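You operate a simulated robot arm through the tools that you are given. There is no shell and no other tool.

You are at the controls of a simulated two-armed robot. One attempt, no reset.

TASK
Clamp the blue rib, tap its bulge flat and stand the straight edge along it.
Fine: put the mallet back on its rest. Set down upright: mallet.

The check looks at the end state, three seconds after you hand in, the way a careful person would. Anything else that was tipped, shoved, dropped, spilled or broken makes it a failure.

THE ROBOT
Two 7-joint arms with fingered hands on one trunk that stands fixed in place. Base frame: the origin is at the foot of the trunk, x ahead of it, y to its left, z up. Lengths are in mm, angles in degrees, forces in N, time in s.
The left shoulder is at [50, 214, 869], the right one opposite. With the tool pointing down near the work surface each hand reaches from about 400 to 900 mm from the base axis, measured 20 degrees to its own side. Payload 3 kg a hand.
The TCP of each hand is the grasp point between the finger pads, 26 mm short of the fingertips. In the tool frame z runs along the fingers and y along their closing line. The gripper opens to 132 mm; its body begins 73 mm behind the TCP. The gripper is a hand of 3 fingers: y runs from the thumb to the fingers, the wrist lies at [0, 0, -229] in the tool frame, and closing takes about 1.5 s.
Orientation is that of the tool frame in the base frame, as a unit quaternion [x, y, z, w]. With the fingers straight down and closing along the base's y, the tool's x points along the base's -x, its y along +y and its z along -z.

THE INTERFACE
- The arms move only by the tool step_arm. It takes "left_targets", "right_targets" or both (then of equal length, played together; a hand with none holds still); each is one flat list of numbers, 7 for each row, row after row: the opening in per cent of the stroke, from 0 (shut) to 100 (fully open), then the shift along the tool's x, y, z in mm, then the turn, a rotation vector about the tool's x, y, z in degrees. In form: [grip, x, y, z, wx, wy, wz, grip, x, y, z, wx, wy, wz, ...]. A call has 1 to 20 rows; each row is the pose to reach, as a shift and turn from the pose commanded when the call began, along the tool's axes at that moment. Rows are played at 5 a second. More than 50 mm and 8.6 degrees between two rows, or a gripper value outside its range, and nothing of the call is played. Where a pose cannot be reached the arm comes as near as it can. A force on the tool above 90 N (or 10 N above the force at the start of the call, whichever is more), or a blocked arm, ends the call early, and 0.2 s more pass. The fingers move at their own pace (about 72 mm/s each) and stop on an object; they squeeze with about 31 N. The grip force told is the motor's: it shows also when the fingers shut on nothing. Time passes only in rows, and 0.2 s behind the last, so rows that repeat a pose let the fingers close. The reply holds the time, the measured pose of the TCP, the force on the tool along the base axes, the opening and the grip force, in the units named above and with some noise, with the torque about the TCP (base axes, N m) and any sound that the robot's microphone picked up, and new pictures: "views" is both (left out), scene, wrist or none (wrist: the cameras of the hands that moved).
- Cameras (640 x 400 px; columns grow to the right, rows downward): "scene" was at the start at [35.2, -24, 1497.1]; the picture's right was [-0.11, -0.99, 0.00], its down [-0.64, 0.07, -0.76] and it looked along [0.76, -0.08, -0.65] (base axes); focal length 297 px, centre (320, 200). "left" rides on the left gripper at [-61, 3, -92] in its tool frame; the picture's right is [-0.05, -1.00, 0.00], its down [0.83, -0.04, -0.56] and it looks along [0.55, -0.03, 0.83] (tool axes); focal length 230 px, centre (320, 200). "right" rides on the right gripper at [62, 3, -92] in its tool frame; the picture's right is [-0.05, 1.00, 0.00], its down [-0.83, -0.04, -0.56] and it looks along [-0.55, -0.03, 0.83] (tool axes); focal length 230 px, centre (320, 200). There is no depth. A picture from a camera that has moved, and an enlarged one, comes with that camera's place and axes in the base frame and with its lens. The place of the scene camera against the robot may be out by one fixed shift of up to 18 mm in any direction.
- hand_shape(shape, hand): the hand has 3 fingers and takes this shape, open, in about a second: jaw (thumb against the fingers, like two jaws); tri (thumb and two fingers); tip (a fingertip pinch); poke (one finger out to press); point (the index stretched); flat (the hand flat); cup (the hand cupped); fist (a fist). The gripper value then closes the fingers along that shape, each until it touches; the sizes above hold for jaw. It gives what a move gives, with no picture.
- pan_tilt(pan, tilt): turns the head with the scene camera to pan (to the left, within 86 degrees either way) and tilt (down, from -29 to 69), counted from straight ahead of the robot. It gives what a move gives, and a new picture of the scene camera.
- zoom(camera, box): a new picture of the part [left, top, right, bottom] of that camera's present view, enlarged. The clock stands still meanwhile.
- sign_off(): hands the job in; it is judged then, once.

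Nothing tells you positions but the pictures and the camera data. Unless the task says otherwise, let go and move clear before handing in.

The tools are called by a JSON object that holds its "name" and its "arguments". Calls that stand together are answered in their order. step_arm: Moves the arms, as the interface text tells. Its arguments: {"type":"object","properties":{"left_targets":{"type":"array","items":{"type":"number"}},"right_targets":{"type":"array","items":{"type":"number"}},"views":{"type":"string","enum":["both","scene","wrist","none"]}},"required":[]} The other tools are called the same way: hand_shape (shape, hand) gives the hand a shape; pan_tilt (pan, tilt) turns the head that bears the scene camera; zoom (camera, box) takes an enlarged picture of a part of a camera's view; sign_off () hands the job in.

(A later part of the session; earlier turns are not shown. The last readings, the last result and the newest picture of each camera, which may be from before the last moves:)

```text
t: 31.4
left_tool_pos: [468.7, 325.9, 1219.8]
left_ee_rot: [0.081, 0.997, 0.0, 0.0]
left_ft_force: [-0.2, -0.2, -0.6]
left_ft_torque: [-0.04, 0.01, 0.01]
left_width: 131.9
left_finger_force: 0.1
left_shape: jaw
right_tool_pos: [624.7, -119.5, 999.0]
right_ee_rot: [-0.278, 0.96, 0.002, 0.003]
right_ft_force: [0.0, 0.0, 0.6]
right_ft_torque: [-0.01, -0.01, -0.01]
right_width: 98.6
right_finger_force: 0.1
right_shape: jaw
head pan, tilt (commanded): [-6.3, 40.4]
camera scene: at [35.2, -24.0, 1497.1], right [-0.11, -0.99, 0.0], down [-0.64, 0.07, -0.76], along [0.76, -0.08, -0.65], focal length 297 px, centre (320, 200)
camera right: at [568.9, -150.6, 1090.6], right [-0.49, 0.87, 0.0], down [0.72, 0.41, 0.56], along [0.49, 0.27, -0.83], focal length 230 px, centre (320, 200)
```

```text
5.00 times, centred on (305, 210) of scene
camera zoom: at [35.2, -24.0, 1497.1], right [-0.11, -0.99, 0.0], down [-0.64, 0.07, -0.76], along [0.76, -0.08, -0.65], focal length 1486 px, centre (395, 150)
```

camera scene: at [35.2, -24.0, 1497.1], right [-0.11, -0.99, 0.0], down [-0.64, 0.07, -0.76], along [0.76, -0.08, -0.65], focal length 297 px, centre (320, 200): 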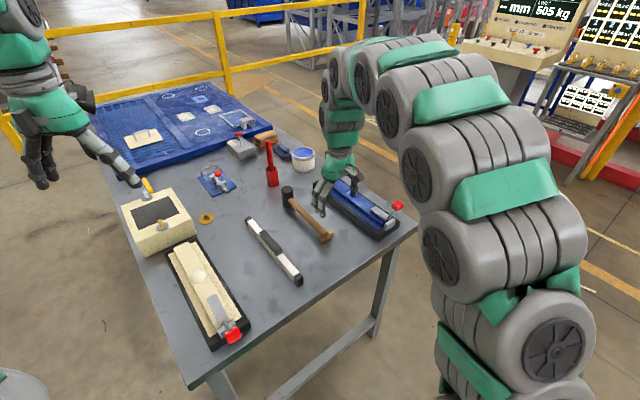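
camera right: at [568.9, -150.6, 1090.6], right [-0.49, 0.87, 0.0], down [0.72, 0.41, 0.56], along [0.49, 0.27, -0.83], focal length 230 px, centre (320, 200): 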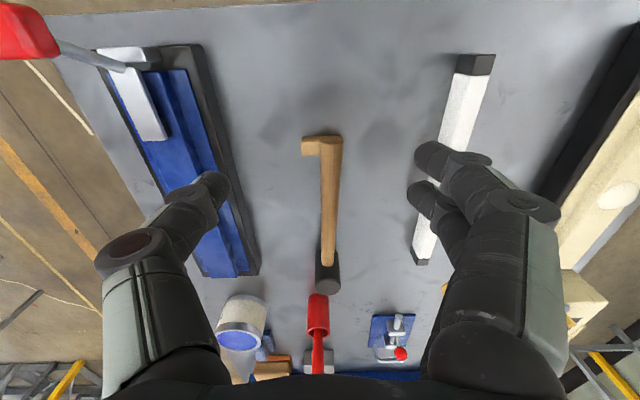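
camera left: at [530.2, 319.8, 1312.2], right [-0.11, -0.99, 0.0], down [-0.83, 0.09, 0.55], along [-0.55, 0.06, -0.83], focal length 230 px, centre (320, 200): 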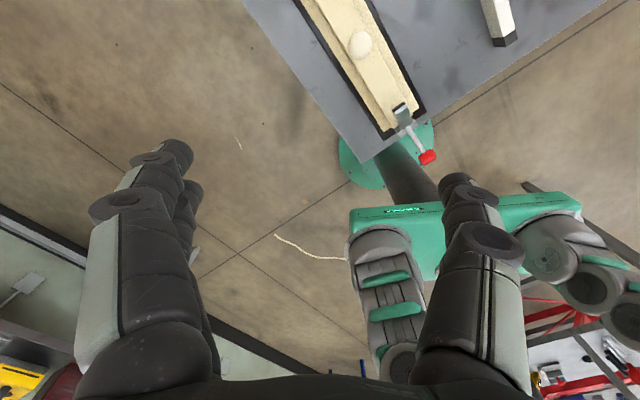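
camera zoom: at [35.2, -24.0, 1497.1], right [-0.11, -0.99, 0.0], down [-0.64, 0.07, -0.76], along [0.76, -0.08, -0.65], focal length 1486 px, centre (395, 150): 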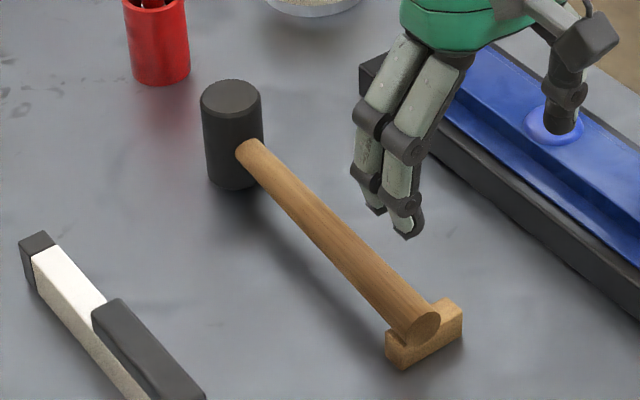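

Only the handle end has shifted, by about 10 mm; the head is upright in its original spot. I'll move the hand over the head and look before gripping.

{"name": "step_arm", "arguments": {"right_targets": [75, -45, 0, 10, 0, 0, 0, 75, -90, 0, 20, 0, 0, 0, 75, -135, 0, 30, 0, 0, 0, 75, -177, 0, 40, 0, 0, 0, 75, -177, 0, 40, 0, 0, 0], "views": "wrist"}}

{"name": "zoom", "arguments": {"camera": "right", "box": [240, 100, 400, 300]}}

```text
t: 32.6
left_tool_pos: [469.4, 326.4, 1219.3]
left_ee_rot: [0.081, 0.997, 0.0, 0.0]
left_ft_force: [0.0, -0.2, 0.9]
left_ft_torque: [0.01, 0.01, 0.0]
left_width: 131.9
left_finger_force: 0.0
left_shape: jaw
right_tool_pos: [775.8, -25.6, 959.7]
right_ee_rot: [-0.279, 0.96, 0.001, 0.003]
right_ft_force: [0.4, 0.1, 0.6]
right_ft_torque: [-0.03, -0.02, 0.02]
right_width: 98.8
right_finger_force: 0.1
right_shape: jaw
head pan, tilt (commanded): [-6.3, 40.4]
camera right: at [720.1, -57.0, 1051.0], right [-0.49, 0.87, 0.0], down [0.72, 0.41, 0.56], along [0.49, 0.27, -0.83], focal length 230 px, centre (320, 200)
```

right: 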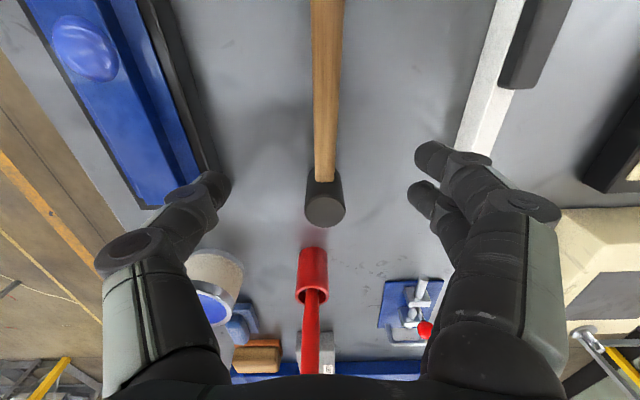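

```text
2.00 times, centred on (320, 200) of right
camera zoom: at [720.1, -57.0, 1051.0], right [-0.49, 0.87, 0.0], down [0.72, 0.41, 0.56], along [0.49, 0.27, -0.83], focal length 460 px, centre (320, 200)
```

zoom: 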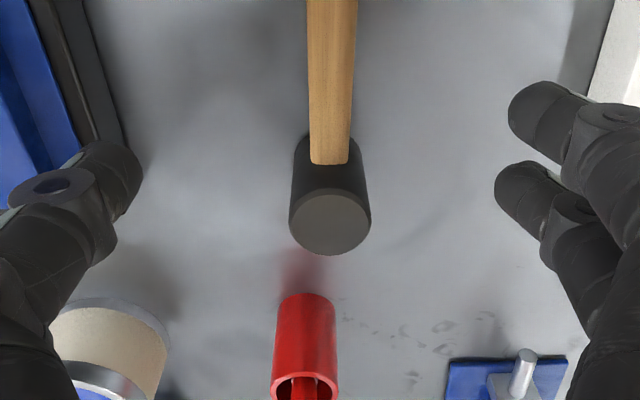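

The head's top is at about (E 711, N -436.5, z 867), 41 mm across. I'll center over it, descend around it, and close.

{"name": "step_arm", "arguments": {"right_targets": [75, -35, 0.5, 0, 0, 0.35, 0, 75, -70, 0.5, 0, 0, 0.35, 0, 75, -70, 0.5, 0, 0, 0.35, 0, 75, -70, 0.5, 40, 0, 0.35, 0, 75, -70, 0.5, 80, 0, 0.35, 0, 75, -70, 0.5, 105, 0, 0.35, 0, 75, -70, 0.5, 113, 0, 0.35, 0, 75, -70, 0.5, 113, 0, 0.35, 0], "views": "both"}}

{"name": "zoom", "arguments": {"camera": "right", "box": [200, 150, 440, 380]}}

{"name": "zoom", "arguments": {"camera": "scene", "box": [260, 150, 350, 250]}}

```text
t: 34.5
left_tool_pos: [469.5, 326.5, 1219.7]
left_ee_rot: [0.08, 0.997, 0.0, 0.0]
left_ft_force: [-0.6, -1.3, 1.2]
left_ft_torque: [0.02, 0.0, 0.01]
left_width: 131.6
left_finger_force: 0.0
left_shape: jaw
right_tool_pos: [818.5, 3.9, 860.3]
right_ee_rot: [-0.278, 0.961, -0.001, 0.0]
right_ft_force: [0.6, -0.2, -0.4]
right_ft_torque: [0.0, 0.0, -0.02]
right_width: 98.9
right_finger_force: 0.2
right_shape: jaw
right hand out of reach, approached as far as the arm can: row 1, 2, 3, 4, 5, 6, 7, 8
head pan, tilt (commanded): [-6.3, 40.4]
camera scene: at [35.2, -24.0, 1497.1], right [-0.11, -0.99, 0.0], down [-0.64, 0.07, -0.76], along [0.76, -0.08, -0.65], focal length 297 px, centre (320, 200)
camera right: at [764.9, -26.1, 952.8], right [-0.49, 0.87, 0.0], down [0.73, 0.41, 0.56], along [0.48, 0.27, -0.83], focal length 230 px, centre (320, 200)
```

scene: 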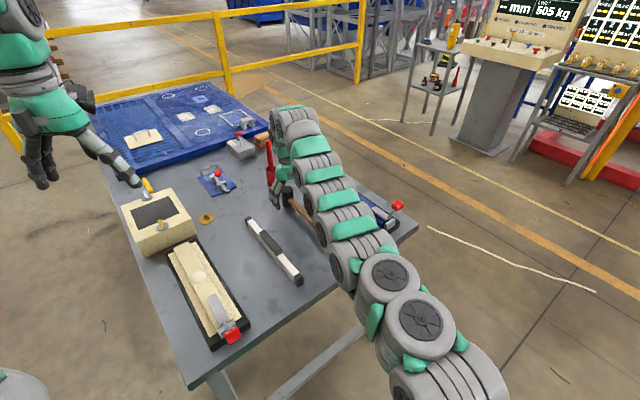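
right: 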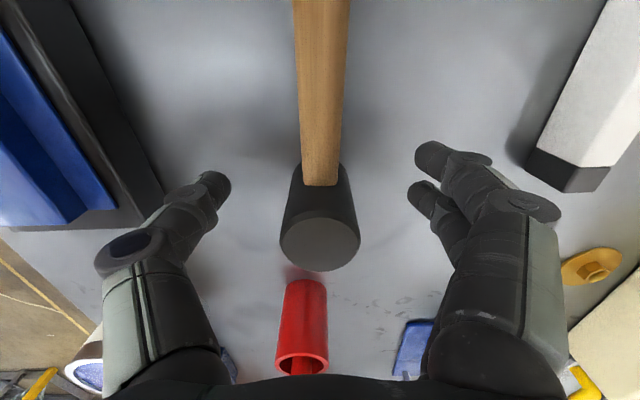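

```text
1.74 times, centred on (320, 265) of right
camera zoom: at [764.9, -26.1, 952.8], right [-0.49, 0.87, 0.0], down [0.73, 0.41, 0.56], along [0.48, 0.27, -0.83], focal length 400 px, centre (320, 87)
```

zoom: 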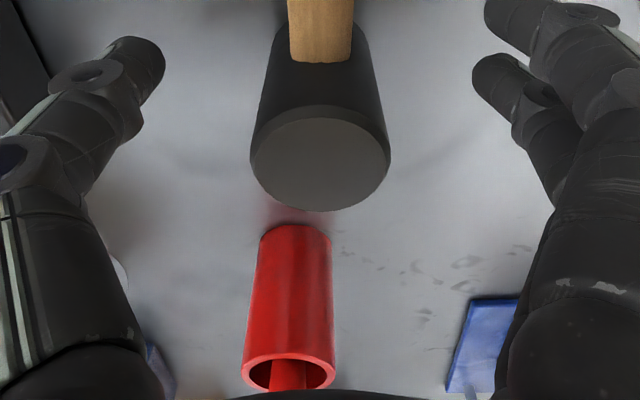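

```text
4.00 times, centred on (305, 200) of scene
camera zoom: at [35.2, -24.0, 1497.1], right [-0.11, -0.99, 0.0], down [-0.64, 0.07, -0.76], along [0.76, -0.08, -0.65], focal length 1189 px, centre (380, 200)
```

zoom: 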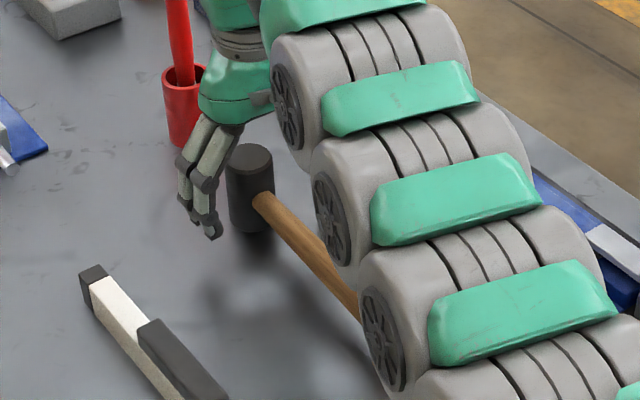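

The arm is at the limit of its reach there with the hand vertical. Tilting the hand 12° with the wrist back gives enough reach, and the fingers still close horizontally on the upright head. I'll tilt and check the position.

{"name": "step_arm", "arguments": {"right_targets": [75, 0, 0, 0, 0, -4, 0, 75, 0, 0, 0, 0, -8, 0, 75, 0, 0, 0, 0, -12, 0, 75, 0, 0, 0, 0, -12, 0, 75, 0, 0, 0, 0, -12, 0], "views": "wrist"}}

{"name": "zoom", "arguments": {"camera": "right", "box": [200, 150, 440, 380]}}

```text
t: 35.6
left_tool_pos: [469.1, 326.7, 1220.4]
left_ee_rot: [0.081, 0.997, -0.001, 0.0]
left_ft_force: [1.1, 0.8, 0.4]
left_ft_torque: [0.0, 0.02, -0.02]
left_width: 132.0
left_finger_force: 0.0
left_shape: jaw
right_tool_pos: [818.1, 2.9, 861.9]
right_ee_rot: [-0.277, 0.955, 0.028, 0.1]
right_ft_force: [-0.5, 0.9, -0.3]
right_ft_torque: [-0.03, 0.03, 0.02]
right_width: 98.9
right_finger_force: 0.1
right_shape: jaw
head pan, tilt (commanded): [-6.3, 40.4]
camera right: at [748.9, -36.1, 937.4], right [-0.49, 0.87, 0.01], down [0.61, 0.34, 0.71], along [0.62, 0.36, -0.7], focal length 230 px, centre (320, 200)
```

right: 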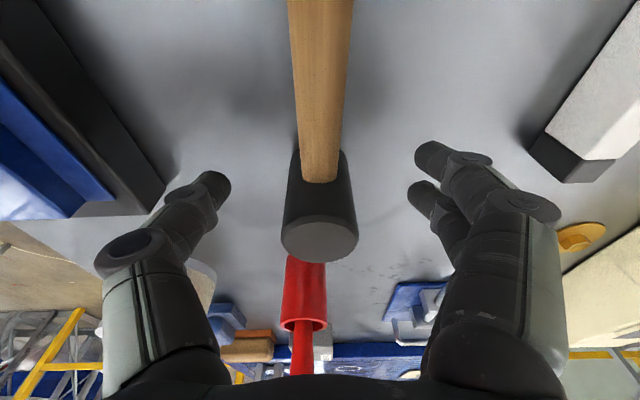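

```text
1.74 times, centred on (320, 265) of right
camera zoom: at [748.9, -36.1, 937.4], right [-0.49, 0.87, 0.01], down [0.61, 0.34, 0.71], along [0.62, 0.36, -0.7], focal length 400 px, centre (320, 87)
```

zoom: 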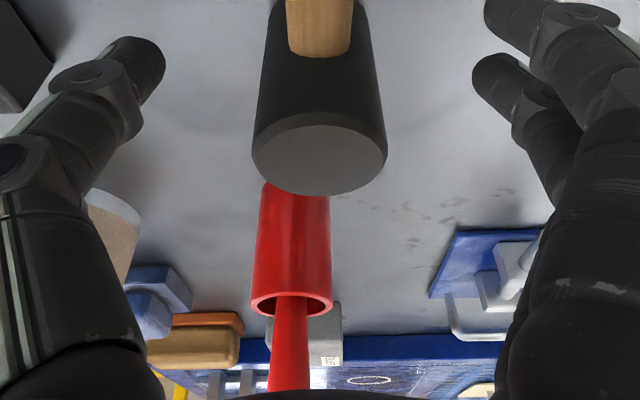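

Tilted by 12°, the hand should now reach. I'll slide forward 17 mm and down 14 mm so the fingertips sit either side of the head's middle, and check again before closing.

{"name": "step_arm", "arguments": {"right_targets": [75, -7, 0, 9, 0, 0, 0, 75, -13.7, 0, 17.2, 0, 0, 0, 75, -13.7, 0, 17.2, 0, 0, 0], "views": "both"}}

{"name": "zoom", "arguments": {"camera": "right", "box": [200, 100, 440, 330]}}

{"name": "zoom", "arguments": {"camera": "scene", "box": [260, 150, 350, 250]}}

```text
t: 36.5
left_tool_pos: [469.1, 326.5, 1220.4]
left_ee_rot: [0.081, 0.997, -0.001, -0.001]
left_ft_force: [0.6, 0.2, 0.8]
left_ft_torque: [0.01, 0.01, 0.0]
left_width: 132.1
left_finger_force: 0.1
left_shape: jaw
right_tool_pos: [832.6, 11.5, 845.1]
right_ee_rot: [-0.276, 0.955, 0.03, 0.1]
right_ft_force: [0.2, 0.4, 0.0]
right_ft_torque: [0.02, -0.03, 0.02]
right_width: 98.7
right_finger_force: 0.0
right_shape: jaw
head pan, tilt (commanded): [-6.3, 40.4]
camera scene: at [35.2, -24.0, 1497.1], right [-0.11, -0.99, 0.0], down [-0.64, 0.07, -0.76], along [0.76, -0.08, -0.65], focal length 297 px, centre (320, 200)
camera right: at [762.8, -27.4, 923.3], right [-0.49, 0.87, 0.01], down [0.61, 0.34, 0.71], along [0.62, 0.36, -0.7], focal length 230 px, centre (320, 200)
```

scene: 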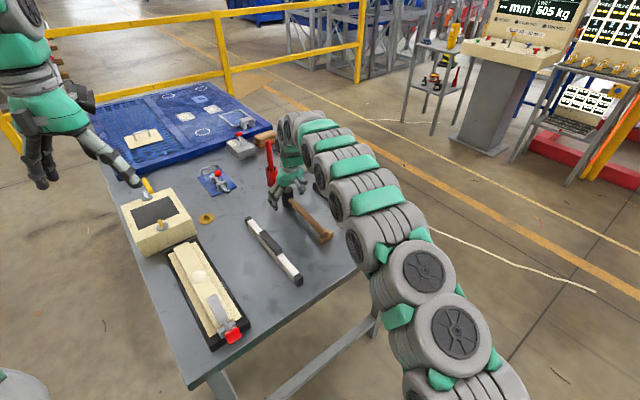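
right: 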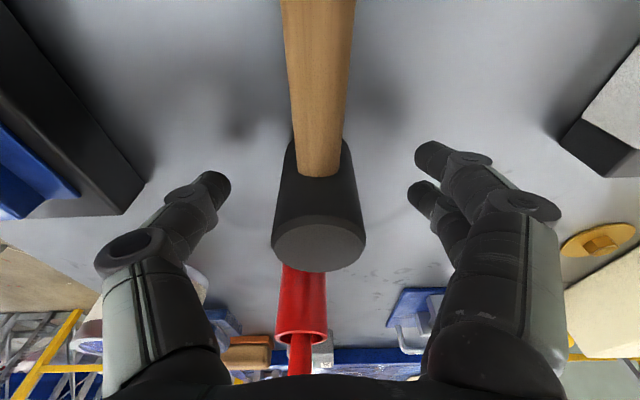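

```text
1.74 times, centred on (320, 215) of right
camera zoom: at [762.8, -27.4, 923.3], right [-0.49, 0.87, 0.01], down [0.61, 0.34, 0.71], along [0.62, 0.36, -0.7], focal length 400 px, centre (320, 174)
```

zoom: 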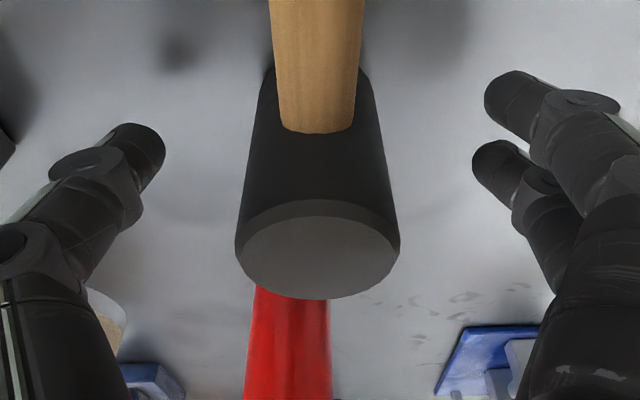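

```text
4.00 times, centred on (305, 200) of scene
camera zoom: at [35.2, -24.0, 1497.1], right [-0.11, -0.99, 0.0], down [-0.64, 0.07, -0.76], along [0.76, -0.08, -0.65], focal length 1189 px, centre (380, 200)
```

zoom: 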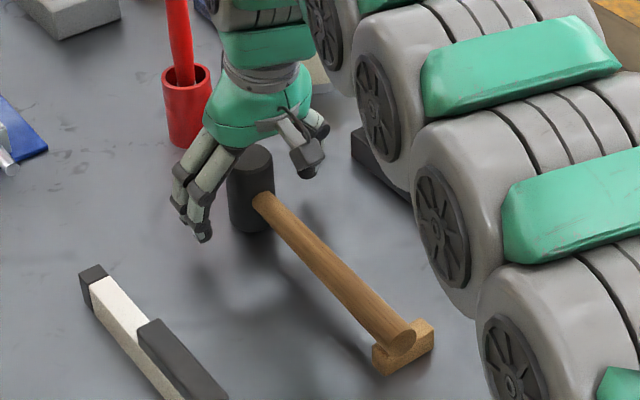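

Everything is centered, so I'm closing on the head.

{"name": "step_arm", "arguments": {"right_targets": [50, 0, 0, 0, 0, 0, 0, 40, 0, 0, 0, 0, 0, 0, 30, 0, 0, 0, 0, 0, 0, 20, 0, 0, 0, 0, 0, 0, 0, 0, 0, 0, 0, 0, 0, 0, 0, 0, 0, 0, 0, 0, 0, 0, 0, 0, 0, 0, 0], "views": "both"}}

{"name": "zoom", "arguments": {"camera": "right", "box": [200, 100, 440, 330]}}

{"name": "zoom", "arguments": {"camera": "scene", "box": [260, 150, 350, 250]}}

```text
t: 38.0
left_tool_pos: [469.4, 326.2, 1219.5]
left_ee_rot: [0.081, 0.997, 0.0, -0.001]
left_ft_force: [0.0, -0.8, -0.9]
left_ft_torque: [-0.02, 0.01, 0.02]
left_width: 131.8
left_finger_force: 0.0
left_shape: jaw
right_tool_pos: [833.2, 13.3, 845.7]
right_ee_rot: [-0.277, 0.955, 0.029, 0.1]
right_ft_force: [0.3, 0.0, -0.3]
right_ft_torque: [-0.03, 0.03, 0.02]
right_width: 32.6
right_finger_force: 31.0
right_shape: jaw
head pan, tilt (commanded): [-6.3, 40.4]
camera scene: at [35.3, -24.0, 1497.1], right [-0.11, -0.99, 0.0], down [-0.64, 0.07, -0.76], along [0.76, -0.08, -0.65], focal length 297 px, centre (320, 200)
camera right: at [762.9, -27.0, 923.3], right [-0.49, 0.87, 0.01], down [0.61, 0.34, 0.71], along [0.62, 0.36, -0.7], focal length 230 px, centre (320, 200)
```

scene: 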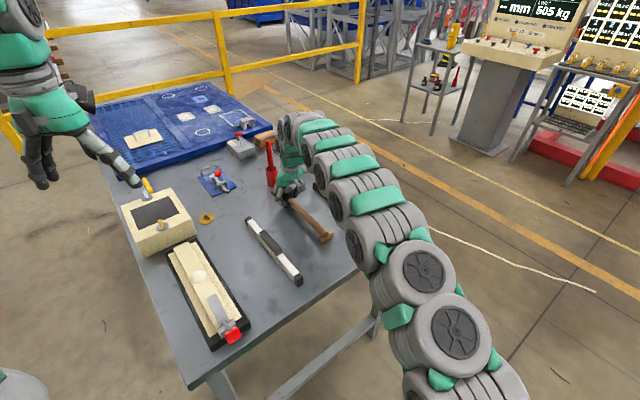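
right: 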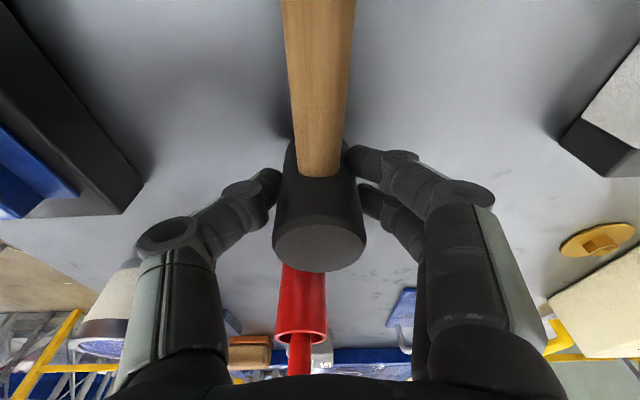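

```text
1.74 times, centred on (320, 215) of right
camera zoom: at [762.9, -27.0, 923.3], right [-0.49, 0.87, 0.01], down [0.61, 0.34, 0.71], along [0.62, 0.36, -0.7], focal length 400 px, centre (320, 174)
```

zoom: 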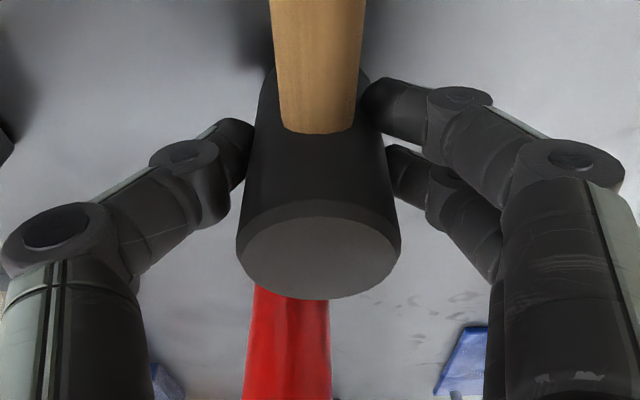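

```text
4.00 times, centred on (305, 200) of scene
camera zoom: at [35.3, -24.0, 1497.1], right [-0.11, -0.99, 0.0], down [-0.64, 0.07, -0.76], along [0.76, -0.08, -0.65], focal length 1189 px, centre (380, 200)
```

zoom: 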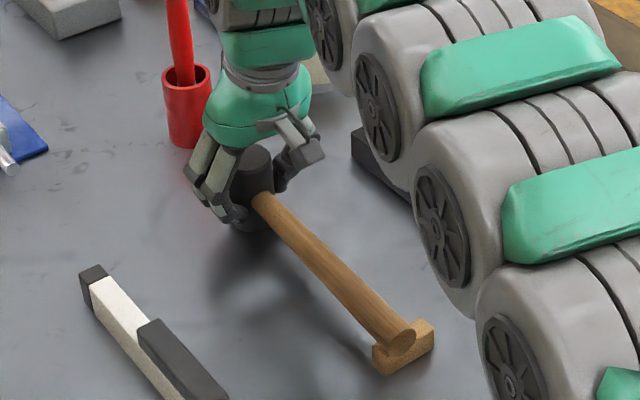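

The head is gripped and stays upright. I'll lift 40 mm straight up and check that the mallet hangs level.

{"name": "step_arm", "arguments": {"right_targets": [0, -2.08, 0, -9.78, 0, 0, 0, 0, -4.16, 0, -19.56, 0, 0, 0, 0, -6.24, 0, -29.34, 0, 0, 0, 0, -8.32, 0, -39.1, 0, 0, 0, 0, -8.32, 0, -39.1, 0, 0, 0], "views": "both"}}

{"name": "zoom", "arguments": {"camera": "scene", "box": [260, 150, 350, 250]}}

```text
t: 39.2
left_tool_pos: [470.4, 327.6, 1219.5]
left_ee_rot: [0.082, 0.997, 0.0, -0.001]
left_ft_force: [-0.8, -0.3, 0.2]
left_ft_torque: [-0.01, 0.02, 0.01]
left_width: 132.0
left_finger_force: 0.1
left_shape: jaw
right_tool_pos: [831.9, 13.8, 887.2]
right_ee_rot: [-0.277, 0.955, 0.029, 0.099]
right_ft_force: [0.2, 0.5, -3.7]
right_ft_torque: [0.07, -0.07, 0.0]
right_width: 31.9
right_finger_force: 31.2
right_shape: jaw
head pan, tilt (commanded): [-6.3, 40.4]
camera scene: at [35.3, -24.0, 1497.1], right [-0.11, -0.99, 0.0], down [-0.64, 0.07, -0.76], along [0.76, -0.08, -0.65], focal length 297 px, centre (320, 200)
camera right: at [763.1, -27.2, 963.7], right [-0.49, 0.87, 0.01], down [0.61, 0.34, 0.71], along [0.62, 0.36, -0.7], focal length 230 px, centre (320, 200)
```

scene: 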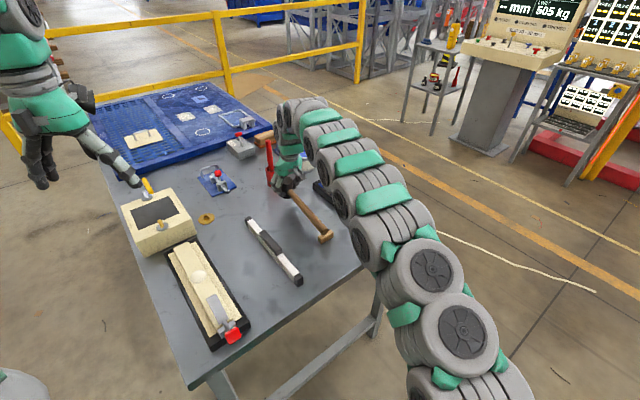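
right: 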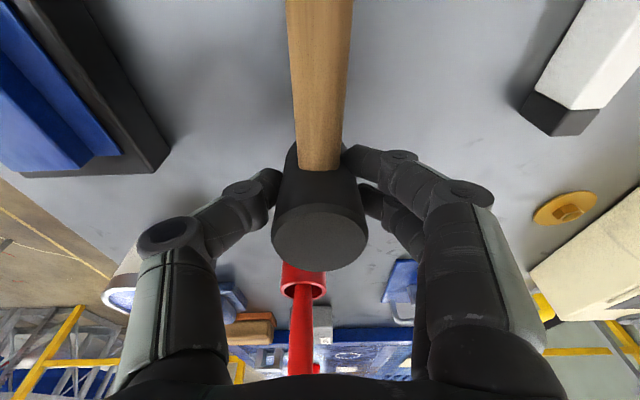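

```text
4.00 times, centred on (305, 200) of scene
camera zoom: at [35.3, -24.0, 1497.1], right [-0.11, -0.99, 0.0], down [-0.64, 0.07, -0.76], along [0.76, -0.08, -0.65], focal length 1189 px, centre (380, 200)
```

zoom: 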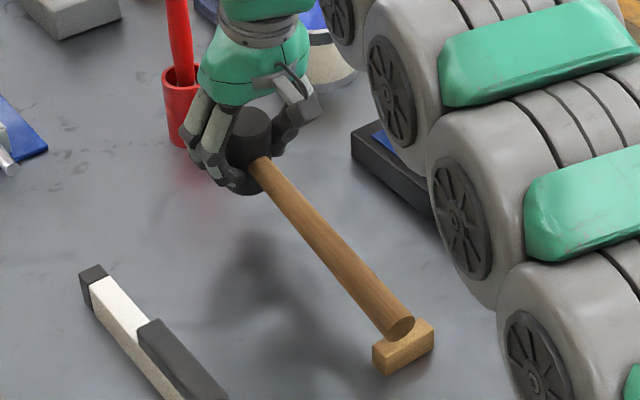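

The mallet is up (about 3.7 N), with the handle end drooping about 6°, which I can level with the hand. I'll raise it more and carry it over the bulge. On the way I'll swing it 45° so the handle stays clear of the clamp.

{"name": "step_arm", "arguments": {"right_targets": [0, -4.2, 0, -19.6, 0, 0, 0, 0, -8.4, 0, -39.2, 0, 0, 0, 0, -12.5, 0, -58.7, 0, 0, 0, 0, 1.5, -17, -61.7, 0.94, 0, 4.4, 0, 15.5, -33.9, -64.6, 1.87, 0, 8.8, 0, 29.5, -50.9, -67.6, 2.81, 0, 13.2, 0, 43.5, -67.8, -70.6, 3.74, 0, 17.6, 0, 57.5, -84.8, -73.6, 4.68, 0, 22, 0, 71.4, -101.7, -76.5, 5.62, 0, 26.4, 0, 85.4, -118.7, -79.5, 6.55, 0, 30.8, 0, 99.4, -135.6, -82.5, 7.49, 0, 35.2, 0, 113.4, -152.6, -85.4, 8.42, 0, 39.6, 0, 127.4, -169.5, -88.4, 9.36, 0, 44, 0, 127.4, -169.5, -88.4, 9.36, 0, 44], "views": "both"}}

{"name": "zoom", "arguments": {"camera": "scene", "box": [270, 130, 430, 240]}}

```text
t: 42.2
left_tool_pos: [469.1, 326.1, 1220.7]
left_ee_rot: [0.081, 0.997, 0.001, 0.001]
left_ft_force: [-0.3, 0.4, -0.1]
left_ft_torque: [0.02, 0.0, 0.0]
left_width: 131.9
left_finger_force: 0.0
left_shape: jaw
right_tool_pos: [802.6, -206.6, 946.2]
right_ee_rot: [0.11, 0.988, -0.012, 0.103]
right_ft_force: [0.6, -0.7, -3.4]
right_ft_torque: [-0.03, -0.14, 0.0]
right_width: 31.9
right_finger_force: 31.2
right_shape: jaw
head pan, tilt (commanded): [-6.3, 40.4]
camera scene: at [35.3, -24.0, 1497.1], right [-0.11, -0.99, 0.0], down [-0.64, 0.07, -0.76], along [0.76, -0.08, -0.65], focal length 297 px, centre (320, 200)
camera right: at [725.3, -187.8, 1024.4], right [0.27, 0.96, 0.01], down [0.67, -0.2, 0.71], along [0.69, -0.19, -0.7], focal length 230 px, centre (320, 200)
```

scene: 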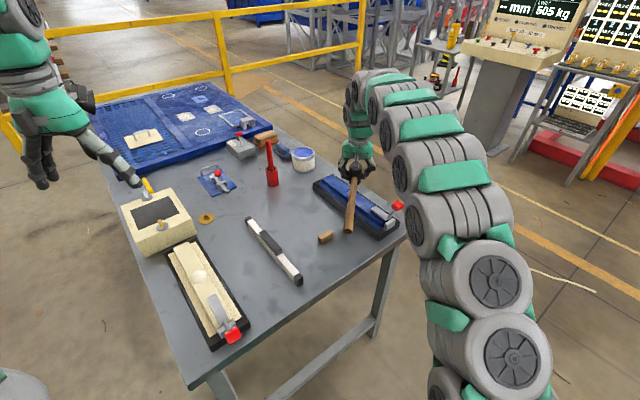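
right: 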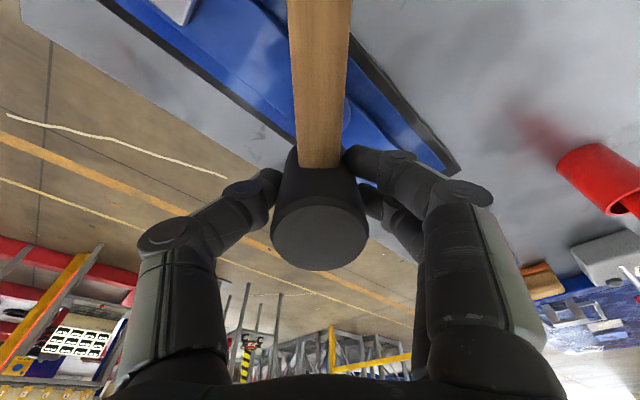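

```text
3.64 times, centred on (350, 185) of scene
camera zoom: at [35.3, -24.0, 1497.1], right [-0.11, -0.99, 0.0], down [-0.64, 0.07, -0.76], along [0.76, -0.08, -0.65], focal length 1081 px, centre (211, 254)
```

zoom: 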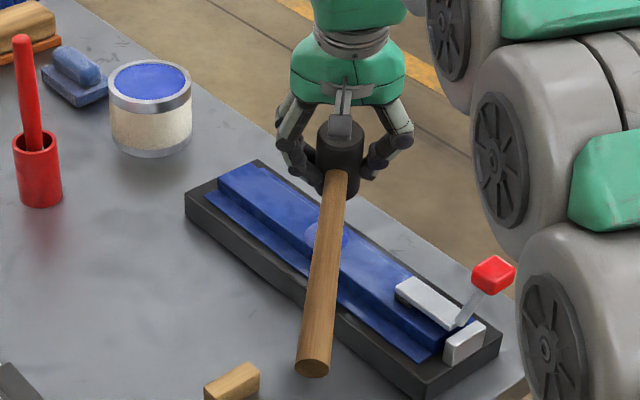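

The mallet head is above the bulge, but the handle has drooped about 11°. I'll turn the hand back upright to level the head.

{"name": "step_arm", "arguments": {"right_targets": [0, 0, 0, 0, 0, 2.2, 0, 0, 0, 0, 0, 0, 4.4, 0, 0, 0, 0, 0, 0, 6.6, 0, 0, 0, 0, 0, 0, 8.8, 0, 0, 0, 0, 0, 0, 11, 0, 0, 0, 0, 0, 0, 11, 0], "views": "both"}}

{"name": "zoom", "arguments": {"camera": "scene", "box": [270, 130, 430, 240]}}

```text
t: 43.6
left_tool_pos: [470.3, 325.9, 1219.9]
left_ee_rot: [0.082, 0.997, 0.0, 0.0]
left_ft_force: [-0.3, 0.3, -0.6]
left_ft_torque: [0.02, -0.01, 0.01]
left_width: 132.1
left_finger_force: 0.0
left_shape: jaw
right_tool_pos: [802.1, -206.9, 946.2]
right_ee_rot: [0.111, 0.994, -0.001, 0.007]
right_ft_force: [-0.3, 0.0, -4.1]
right_ft_torque: [-0.07, -0.12, -0.03]
right_width: 31.6
right_finger_force: 30.8
right_shape: jaw
head pan, tilt (commanded): [-6.3, 40.4]
camera scene: at [35.3, -24.0, 1497.1], right [-0.11, -0.99, 0.0], down [-0.64, 0.07, -0.76], along [0.76, -0.08, -0.65], focal length 297 px, centre (320, 200)
camera right: at [740.8, -190.3, 1037.7], right [0.27, 0.96, 0.0], down [0.79, -0.22, 0.57], along [0.55, -0.15, -0.82], focal length 230 px, centre (320, 200)
```

scene: 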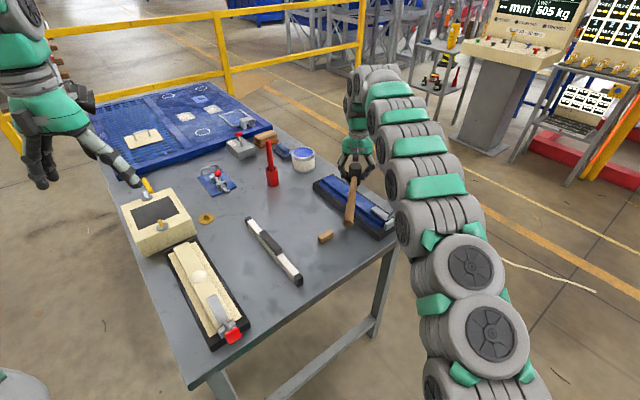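
right: 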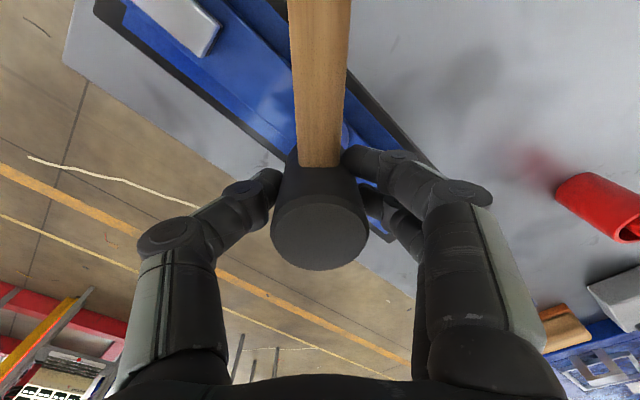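

```text
3.64 times, centred on (350, 185) of scene
camera zoom: at [35.3, -24.0, 1497.1], right [-0.11, -0.99, 0.0], down [-0.64, 0.07, -0.76], along [0.76, -0.08, -0.65], focal length 1081 px, centre (211, 254)
```

zoom: 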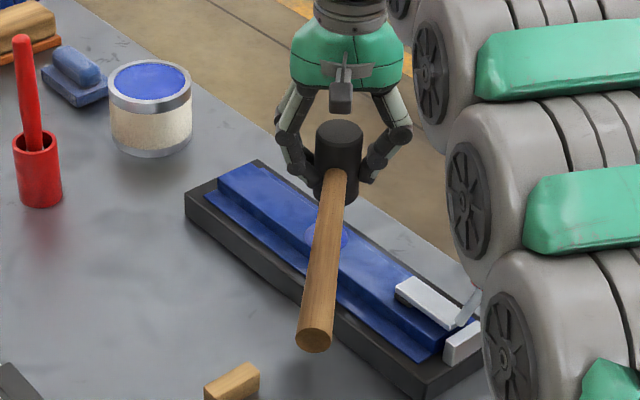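

{"name": "step_arm", "arguments": {"right_targets": [0, 0, 0, 10, 0, 1.5, 0, 0, 0, 0, 20, 0, 3, 0, 0, 0, 0, 30, 0, 3, 0, 0, 0, 0, 36, 0, 3, 0, 0, 0, 0, 36, 0, 3, 0], "views": "both"}}

{"name": "zoom", "arguments": {"camera": "scene", "box": [300, 150, 400, 230]}}

```text
t: 44.9
left_tool_pos: [470.1, 326.8, 1219.8]
left_ee_rot: [0.081, 0.997, 0.0, 0.0]
left_ft_force: [0.4, -1.1, 0.3]
left_ft_torque: [-0.02, -0.04, -0.03]
left_width: 131.9
left_finger_force: 0.1
left_shape: jaw
right_tool_pos: [802.8, -206.4, 910.4]
right_ee_rot: [0.11, 0.994, 0.001, -0.018]
right_ft_force: [-0.1, 0.3, -4.3]
right_ft_torque: [-0.03, -0.16, 0.02]
right_width: 31.4
right_finger_force: 30.7
right_shape: jaw
head pan, tilt (commanded): [-6.3, 40.4]
camera scene: at [35.3, -24.0, 1497.1], right [-0.11, -0.99, 0.0], down [-0.64, 0.07, -0.76], along [0.76, -0.08, -0.65], focal length 297 px, centre (320, 200)
camera right: at [745.7, -191.0, 1005.1], right [0.27, 0.96, 0.0], down [0.82, -0.23, 0.52], along [0.5, -0.14, -0.85], focal length 230 px, centre (320, 200)
```

scene: 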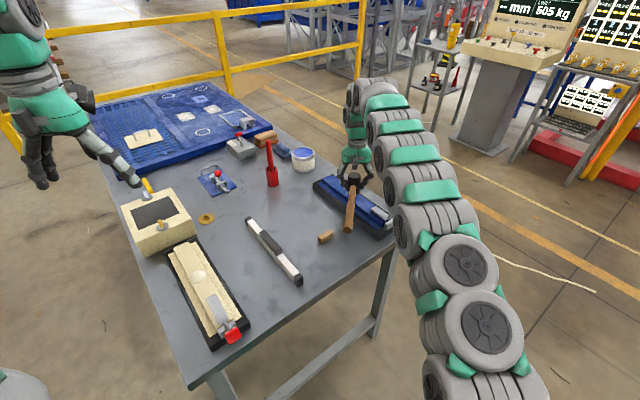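
right: 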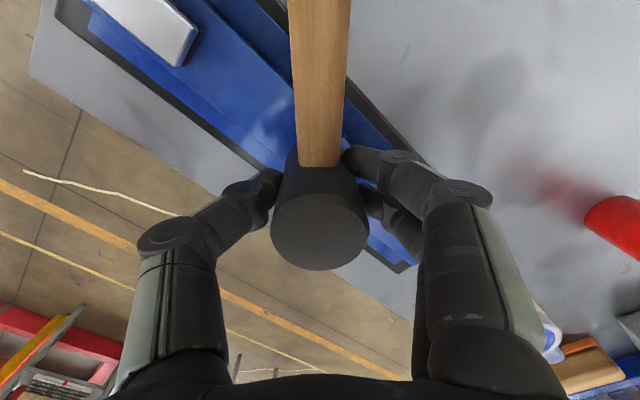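

```text
5.00 times, centred on (350, 190) of scene
camera zoom: at [35.3, -24.0, 1497.1], right [-0.11, -0.99, 0.0], down [-0.64, 0.07, -0.76], along [0.76, -0.08, -0.65], focal length 1486 px, centre (170, 250)
```

zoom: 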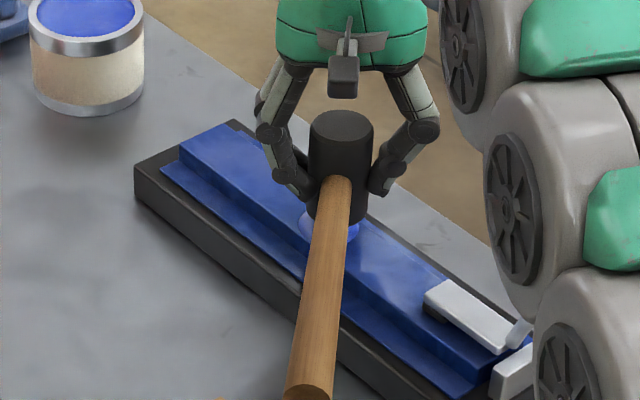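

The head is over the bulge and level. I'll shift it about 3 mm left to center it and lower slowly to find contact.

{"name": "step_arm", "arguments": {"right_targets": [0, 0, 3, 2, 0, 0, 0, 0, 0, 3, 5, 0, 0, 0, 0, 0, 3, 8, 0, 0, 0, 0, 0, 3, 10, 0, 0, 0, 0, 0, 3, 12, 0, 0, 0], "views": "scene"}}

{"name": "zoom", "arguments": {"camera": "scene", "box": [300, 150, 400, 230]}}

```text
t: 46.0
left_tool_pos: [468.4, 327.4, 1219.4]
left_ee_rot: [0.081, 0.997, 0.0, 0.0]
left_ft_force: [0.6, -0.2, -0.4]
left_ft_torque: [0.0, 0.02, 0.0]
left_width: 132.0
left_finger_force: 0.0
left_shape: jaw
right_tool_pos: [803.8, -203.3, 902.5]
right_ee_rot: [0.11, 0.994, 0.002, -0.015]
right_ft_force: [-11.8, 0.4, 54.8]
right_ft_torque: [-0.04, 0.0, 0.0]
right_width: 37.0
right_finger_force: 31.4
right_shape: jaw
head pan, tilt (commanded): [-6.3, 40.4]
camera scene: at [34.2, -23.7, 1497.1], right [-0.11, -0.99, 0.0], down [-0.64, 0.07, -0.76], along [0.76, -0.08, -0.65], focal length 297 px, centre (320, 200)
```

scene: 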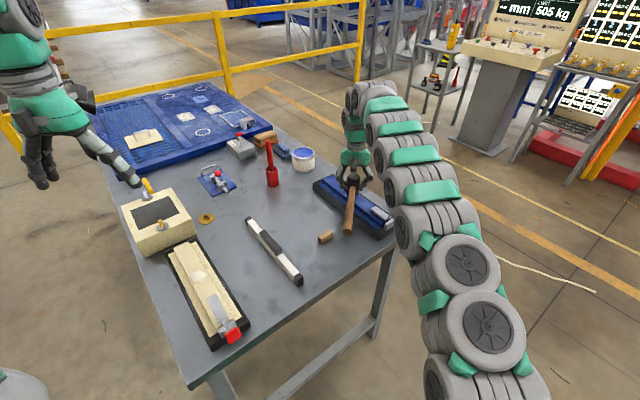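

```text
5.00 times, centred on (350, 190) of scene
camera zoom: at [34.2, -23.7, 1497.1], right [-0.11, -0.99, 0.0], down [-0.64, 0.07, -0.76], along [0.76, -0.08, -0.65], focal length 1486 px, centre (170, 250)
```

zoom: 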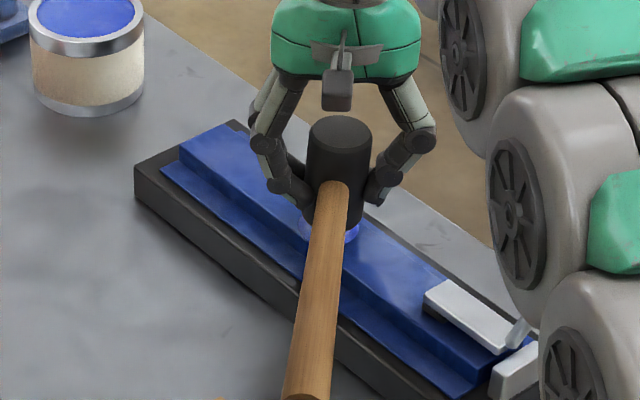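

I felt firm contact (about 55 N) with the head on the bulge. I'll lift and look at the bulge.

{"name": "step_arm", "arguments": {"right_targets": [0, 0, 0, -10, 0, 0, 0, 0, 0, 0, -25, 0, 0, 0, 0, 0, 0, -40, 0, 0, 0, 0, 0, 0, -40, 0, 0, 0], "views": "both"}}

{"name": "zoom", "arguments": {"camera": "scene", "box": [300, 150, 400, 230]}}

{"name": "zoom", "arguments": {"camera": "right", "box": [240, 60, 460, 280]}}

```text
t: 47.0
left_tool_pos: [469.0, 326.7, 1219.6]
left_ee_rot: [0.081, 0.997, 0.0, -0.001]
left_ft_force: [-0.3, -0.4, 0.2]
left_ft_torque: [0.02, 0.03, 0.03]
left_width: 132.2
left_finger_force: 0.1
left_shape: jaw
right_tool_pos: [805.0, -203.7, 938.3]
right_ee_rot: [0.111, 0.994, 0.001, -0.018]
right_ft_force: [0.3, 0.0, -4.3]
right_ft_torque: [-0.06, -0.11, 0.01]
right_width: 33.5
right_finger_force: 30.7
right_shape: jaw
head pan, tilt (commanded): [-6.3, 40.4]
camera scene: at [35.3, -24.0, 1497.1], right [-0.11, -0.99, 0.0], down [-0.64, 0.07, -0.76], along [0.76, -0.08, -0.65], focal length 297 px, centre (320, 200)
camera right: at [747.9, -188.2, 1032.1], right [0.27, 0.96, 0.0], down [0.82, -0.23, 0.52], along [0.5, -0.14, -0.85], focal length 230 px, centre (320, 200)
```

scene: 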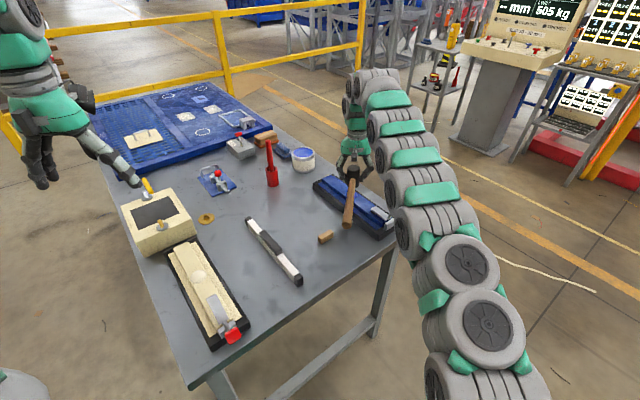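
right: 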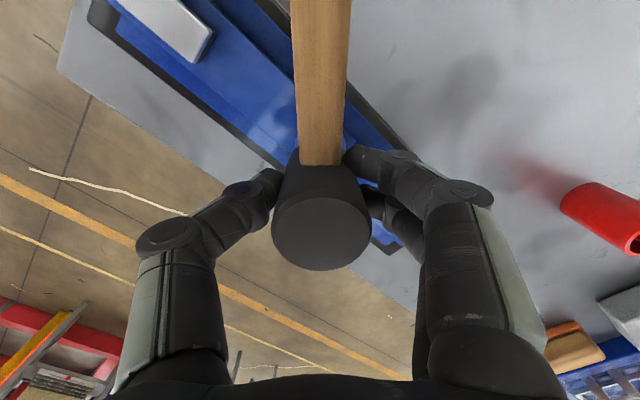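

```text
5.00 times, centred on (350, 190) of scene
camera zoom: at [35.3, -24.0, 1497.1], right [-0.11, -0.99, 0.0], down [-0.64, 0.07, -0.76], along [0.76, -0.08, -0.65], focal length 1486 px, centre (170, 250)
```

zoom: 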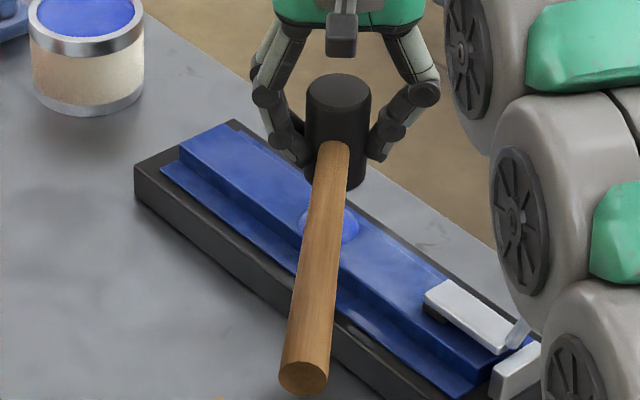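

```text
1.82 times, centred on (350, 170) of right
camera zoom: at [747.9, -188.2, 1032.1], right [0.27, 0.96, 0.0], down [0.82, -0.23, 0.52], along [0.5, -0.14, -0.85], focal length 418 px, centre (266, 254)
```

zoom: 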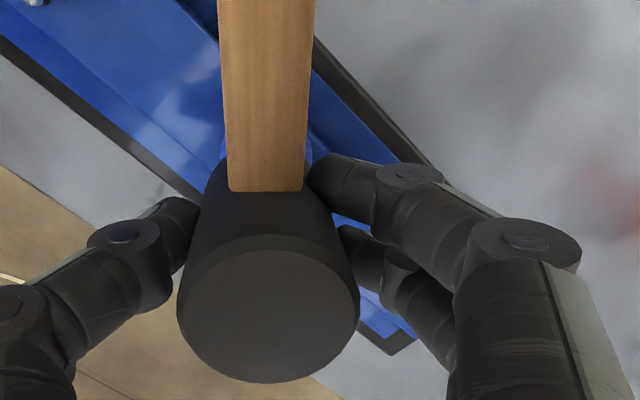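

The bulge still looks raised, so it needs actual taps. I'll give it a few quick light taps and listen.

{"name": "step_arm", "arguments": {"right_targets": [0, 0, 0, 20, 0, 0, 0, 0, 0, 0, 36, 0, 0, 0, 0, 0, 0, 12, 0, 0, 0, 0, 0, 0, 36, 0, 0, 0, 0, 0, 0, 12, 0, 0, 0, 0, 0, 0, 0, 0, 0, 0], "views": "both"}}

{"name": "zoom", "arguments": {"camera": "scene", "box": [300, 150, 400, 230]}}

```text
t: 48.5
left_tool_pos: [469.1, 327.1, 1219.6]
left_ee_rot: [0.081, 0.997, 0.0, 0.0]
left_ft_force: [0.3, 1.1, -0.1]
left_ft_torque: [0.01, 0.02, -0.02]
left_width: 131.9
left_finger_force: 0.0
left_shape: jaw
right_tool_pos: [804.9, -204.2, 937.3]
right_ee_rot: [0.111, 0.994, 0.001, -0.019]
right_ft_force: [-0.7, 0.4, -3.2]
right_ft_torque: [-0.04, -0.2, 0.01]
right_width: 33.1
right_finger_force: 31.3
right_shape: jaw
head pan, tilt (commanded): [-6.3, 40.4]
camera scene: at [35.3, -24.0, 1497.1], right [-0.11, -0.99, 0.0], down [-0.64, 0.07, -0.76], along [0.76, -0.08, -0.65], focal length 297 px, centre (320, 200)
camera right: at [747.4, -188.5, 1031.9], right [0.27, 0.96, 0.0], down [0.82, -0.23, 0.52], along [0.5, -0.14, -0.85], focal length 230 px, centre (320, 200)
```

scene: 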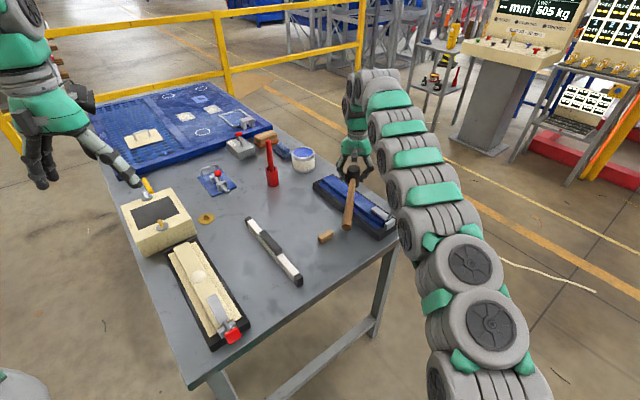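
right: 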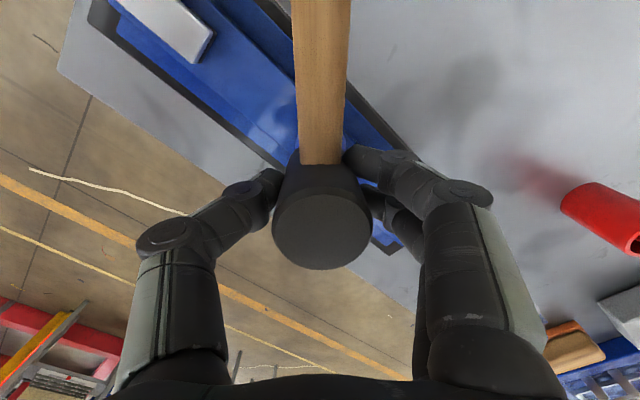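

```text
5.00 times, centred on (350, 190) of scene
camera zoom: at [35.3, -24.0, 1497.1], right [-0.11, -0.99, 0.0], down [-0.64, 0.07, -0.76], along [0.76, -0.08, -0.65], focal length 1486 px, centre (170, 250)
```

zoom: 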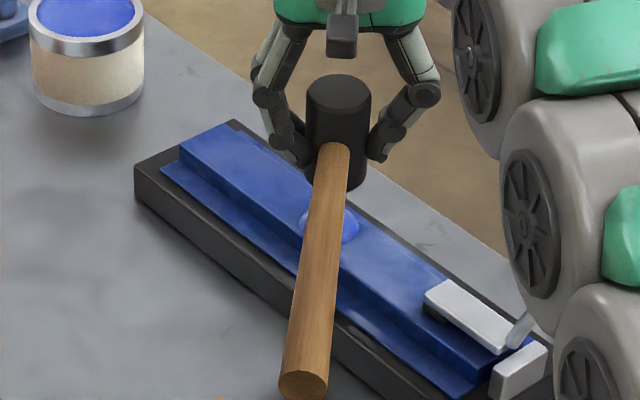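

{"name": "step_arm", "arguments": {"right_targets": [0, 0, 20, 0, 0, 0, 0, 0, 0, 40, 0, 0, 0, 0, 0, 0, 60, 0, 0, 0, 0, 0, 0, 80, 0, 0, 0, 0, 0, 0, 80, 0, 0, 0, 0], "views": "scene"}}

{"name": "zoom", "arguments": {"camera": "scene", "box": [310, 160, 390, 230]}}

{"name": "zoom", "arguments": {"camera": "right", "box": [100, 0, 320, 200]}}

```text
t: 49.6
left_tool_pos: [470.4, 326.4, 1219.5]
left_ee_rot: [0.081, 0.997, 0.0, 0.0]
left_ft_force: [-0.7, 0.5, -0.2]
left_ft_torque: [-0.01, -0.03, -0.05]
left_width: 131.7
left_finger_force: 0.0
left_shape: jaw
right_tool_pos: [816.7, -131.2, 936.1]
right_ee_rot: [0.11, 0.994, 0.001, -0.018]
right_ft_force: [0.1, 0.2, -3.7]
right_ft_torque: [-0.03, -0.15, 0.0]
right_width: 33.2
right_finger_force: 30.9
right_shape: jaw
right hand out of reach, approached as far as the arm can: row 4, 5
head pan, tilt (commanded): [-6.3, 40.4]
camera scene: at [35.2, -24.0, 1497.1], right [-0.11, -0.99, 0.0], down [-0.64, 0.07, -0.76], along [0.76, -0.08, -0.65], focal length 297 px, centre (320, 200)
```

scene: 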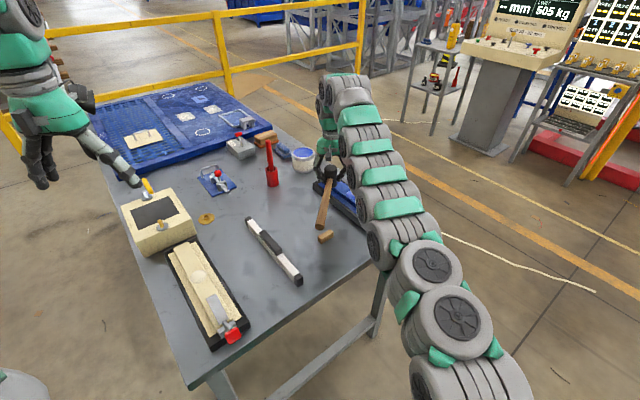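

```text
5.71 times, centred on (350, 195) of scene
camera zoom: at [35.2, -24.0, 1497.1], right [-0.11, -0.99, 0.0], down [-0.64, 0.07, -0.76], along [0.76, -0.08, -0.65], focal length 1698 px, centre (149, 229)
```

zoom: 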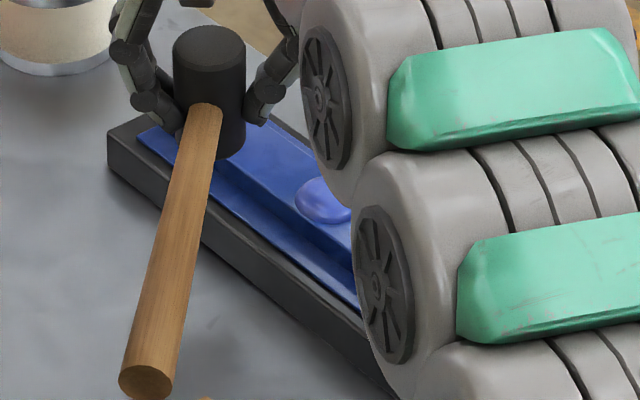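

```text
2.00 times, centred on (210, 100) of right
camera zoom: at [759.6, -115.5, 1030.6], right [0.27, 0.96, 0.0], down [0.82, -0.23, 0.52], along [0.5, -0.14, -0.85], focal length 460 px, centre (540, 400)
```

zoom: 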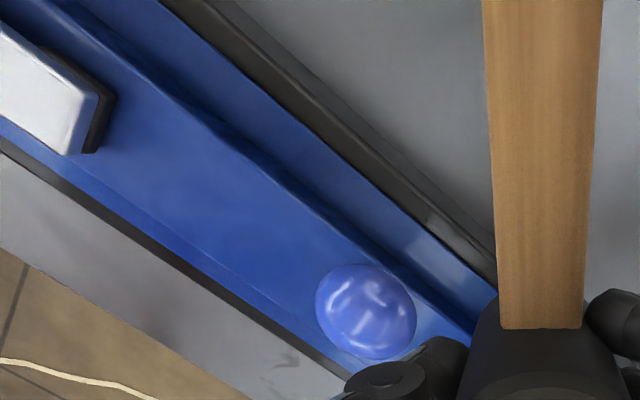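

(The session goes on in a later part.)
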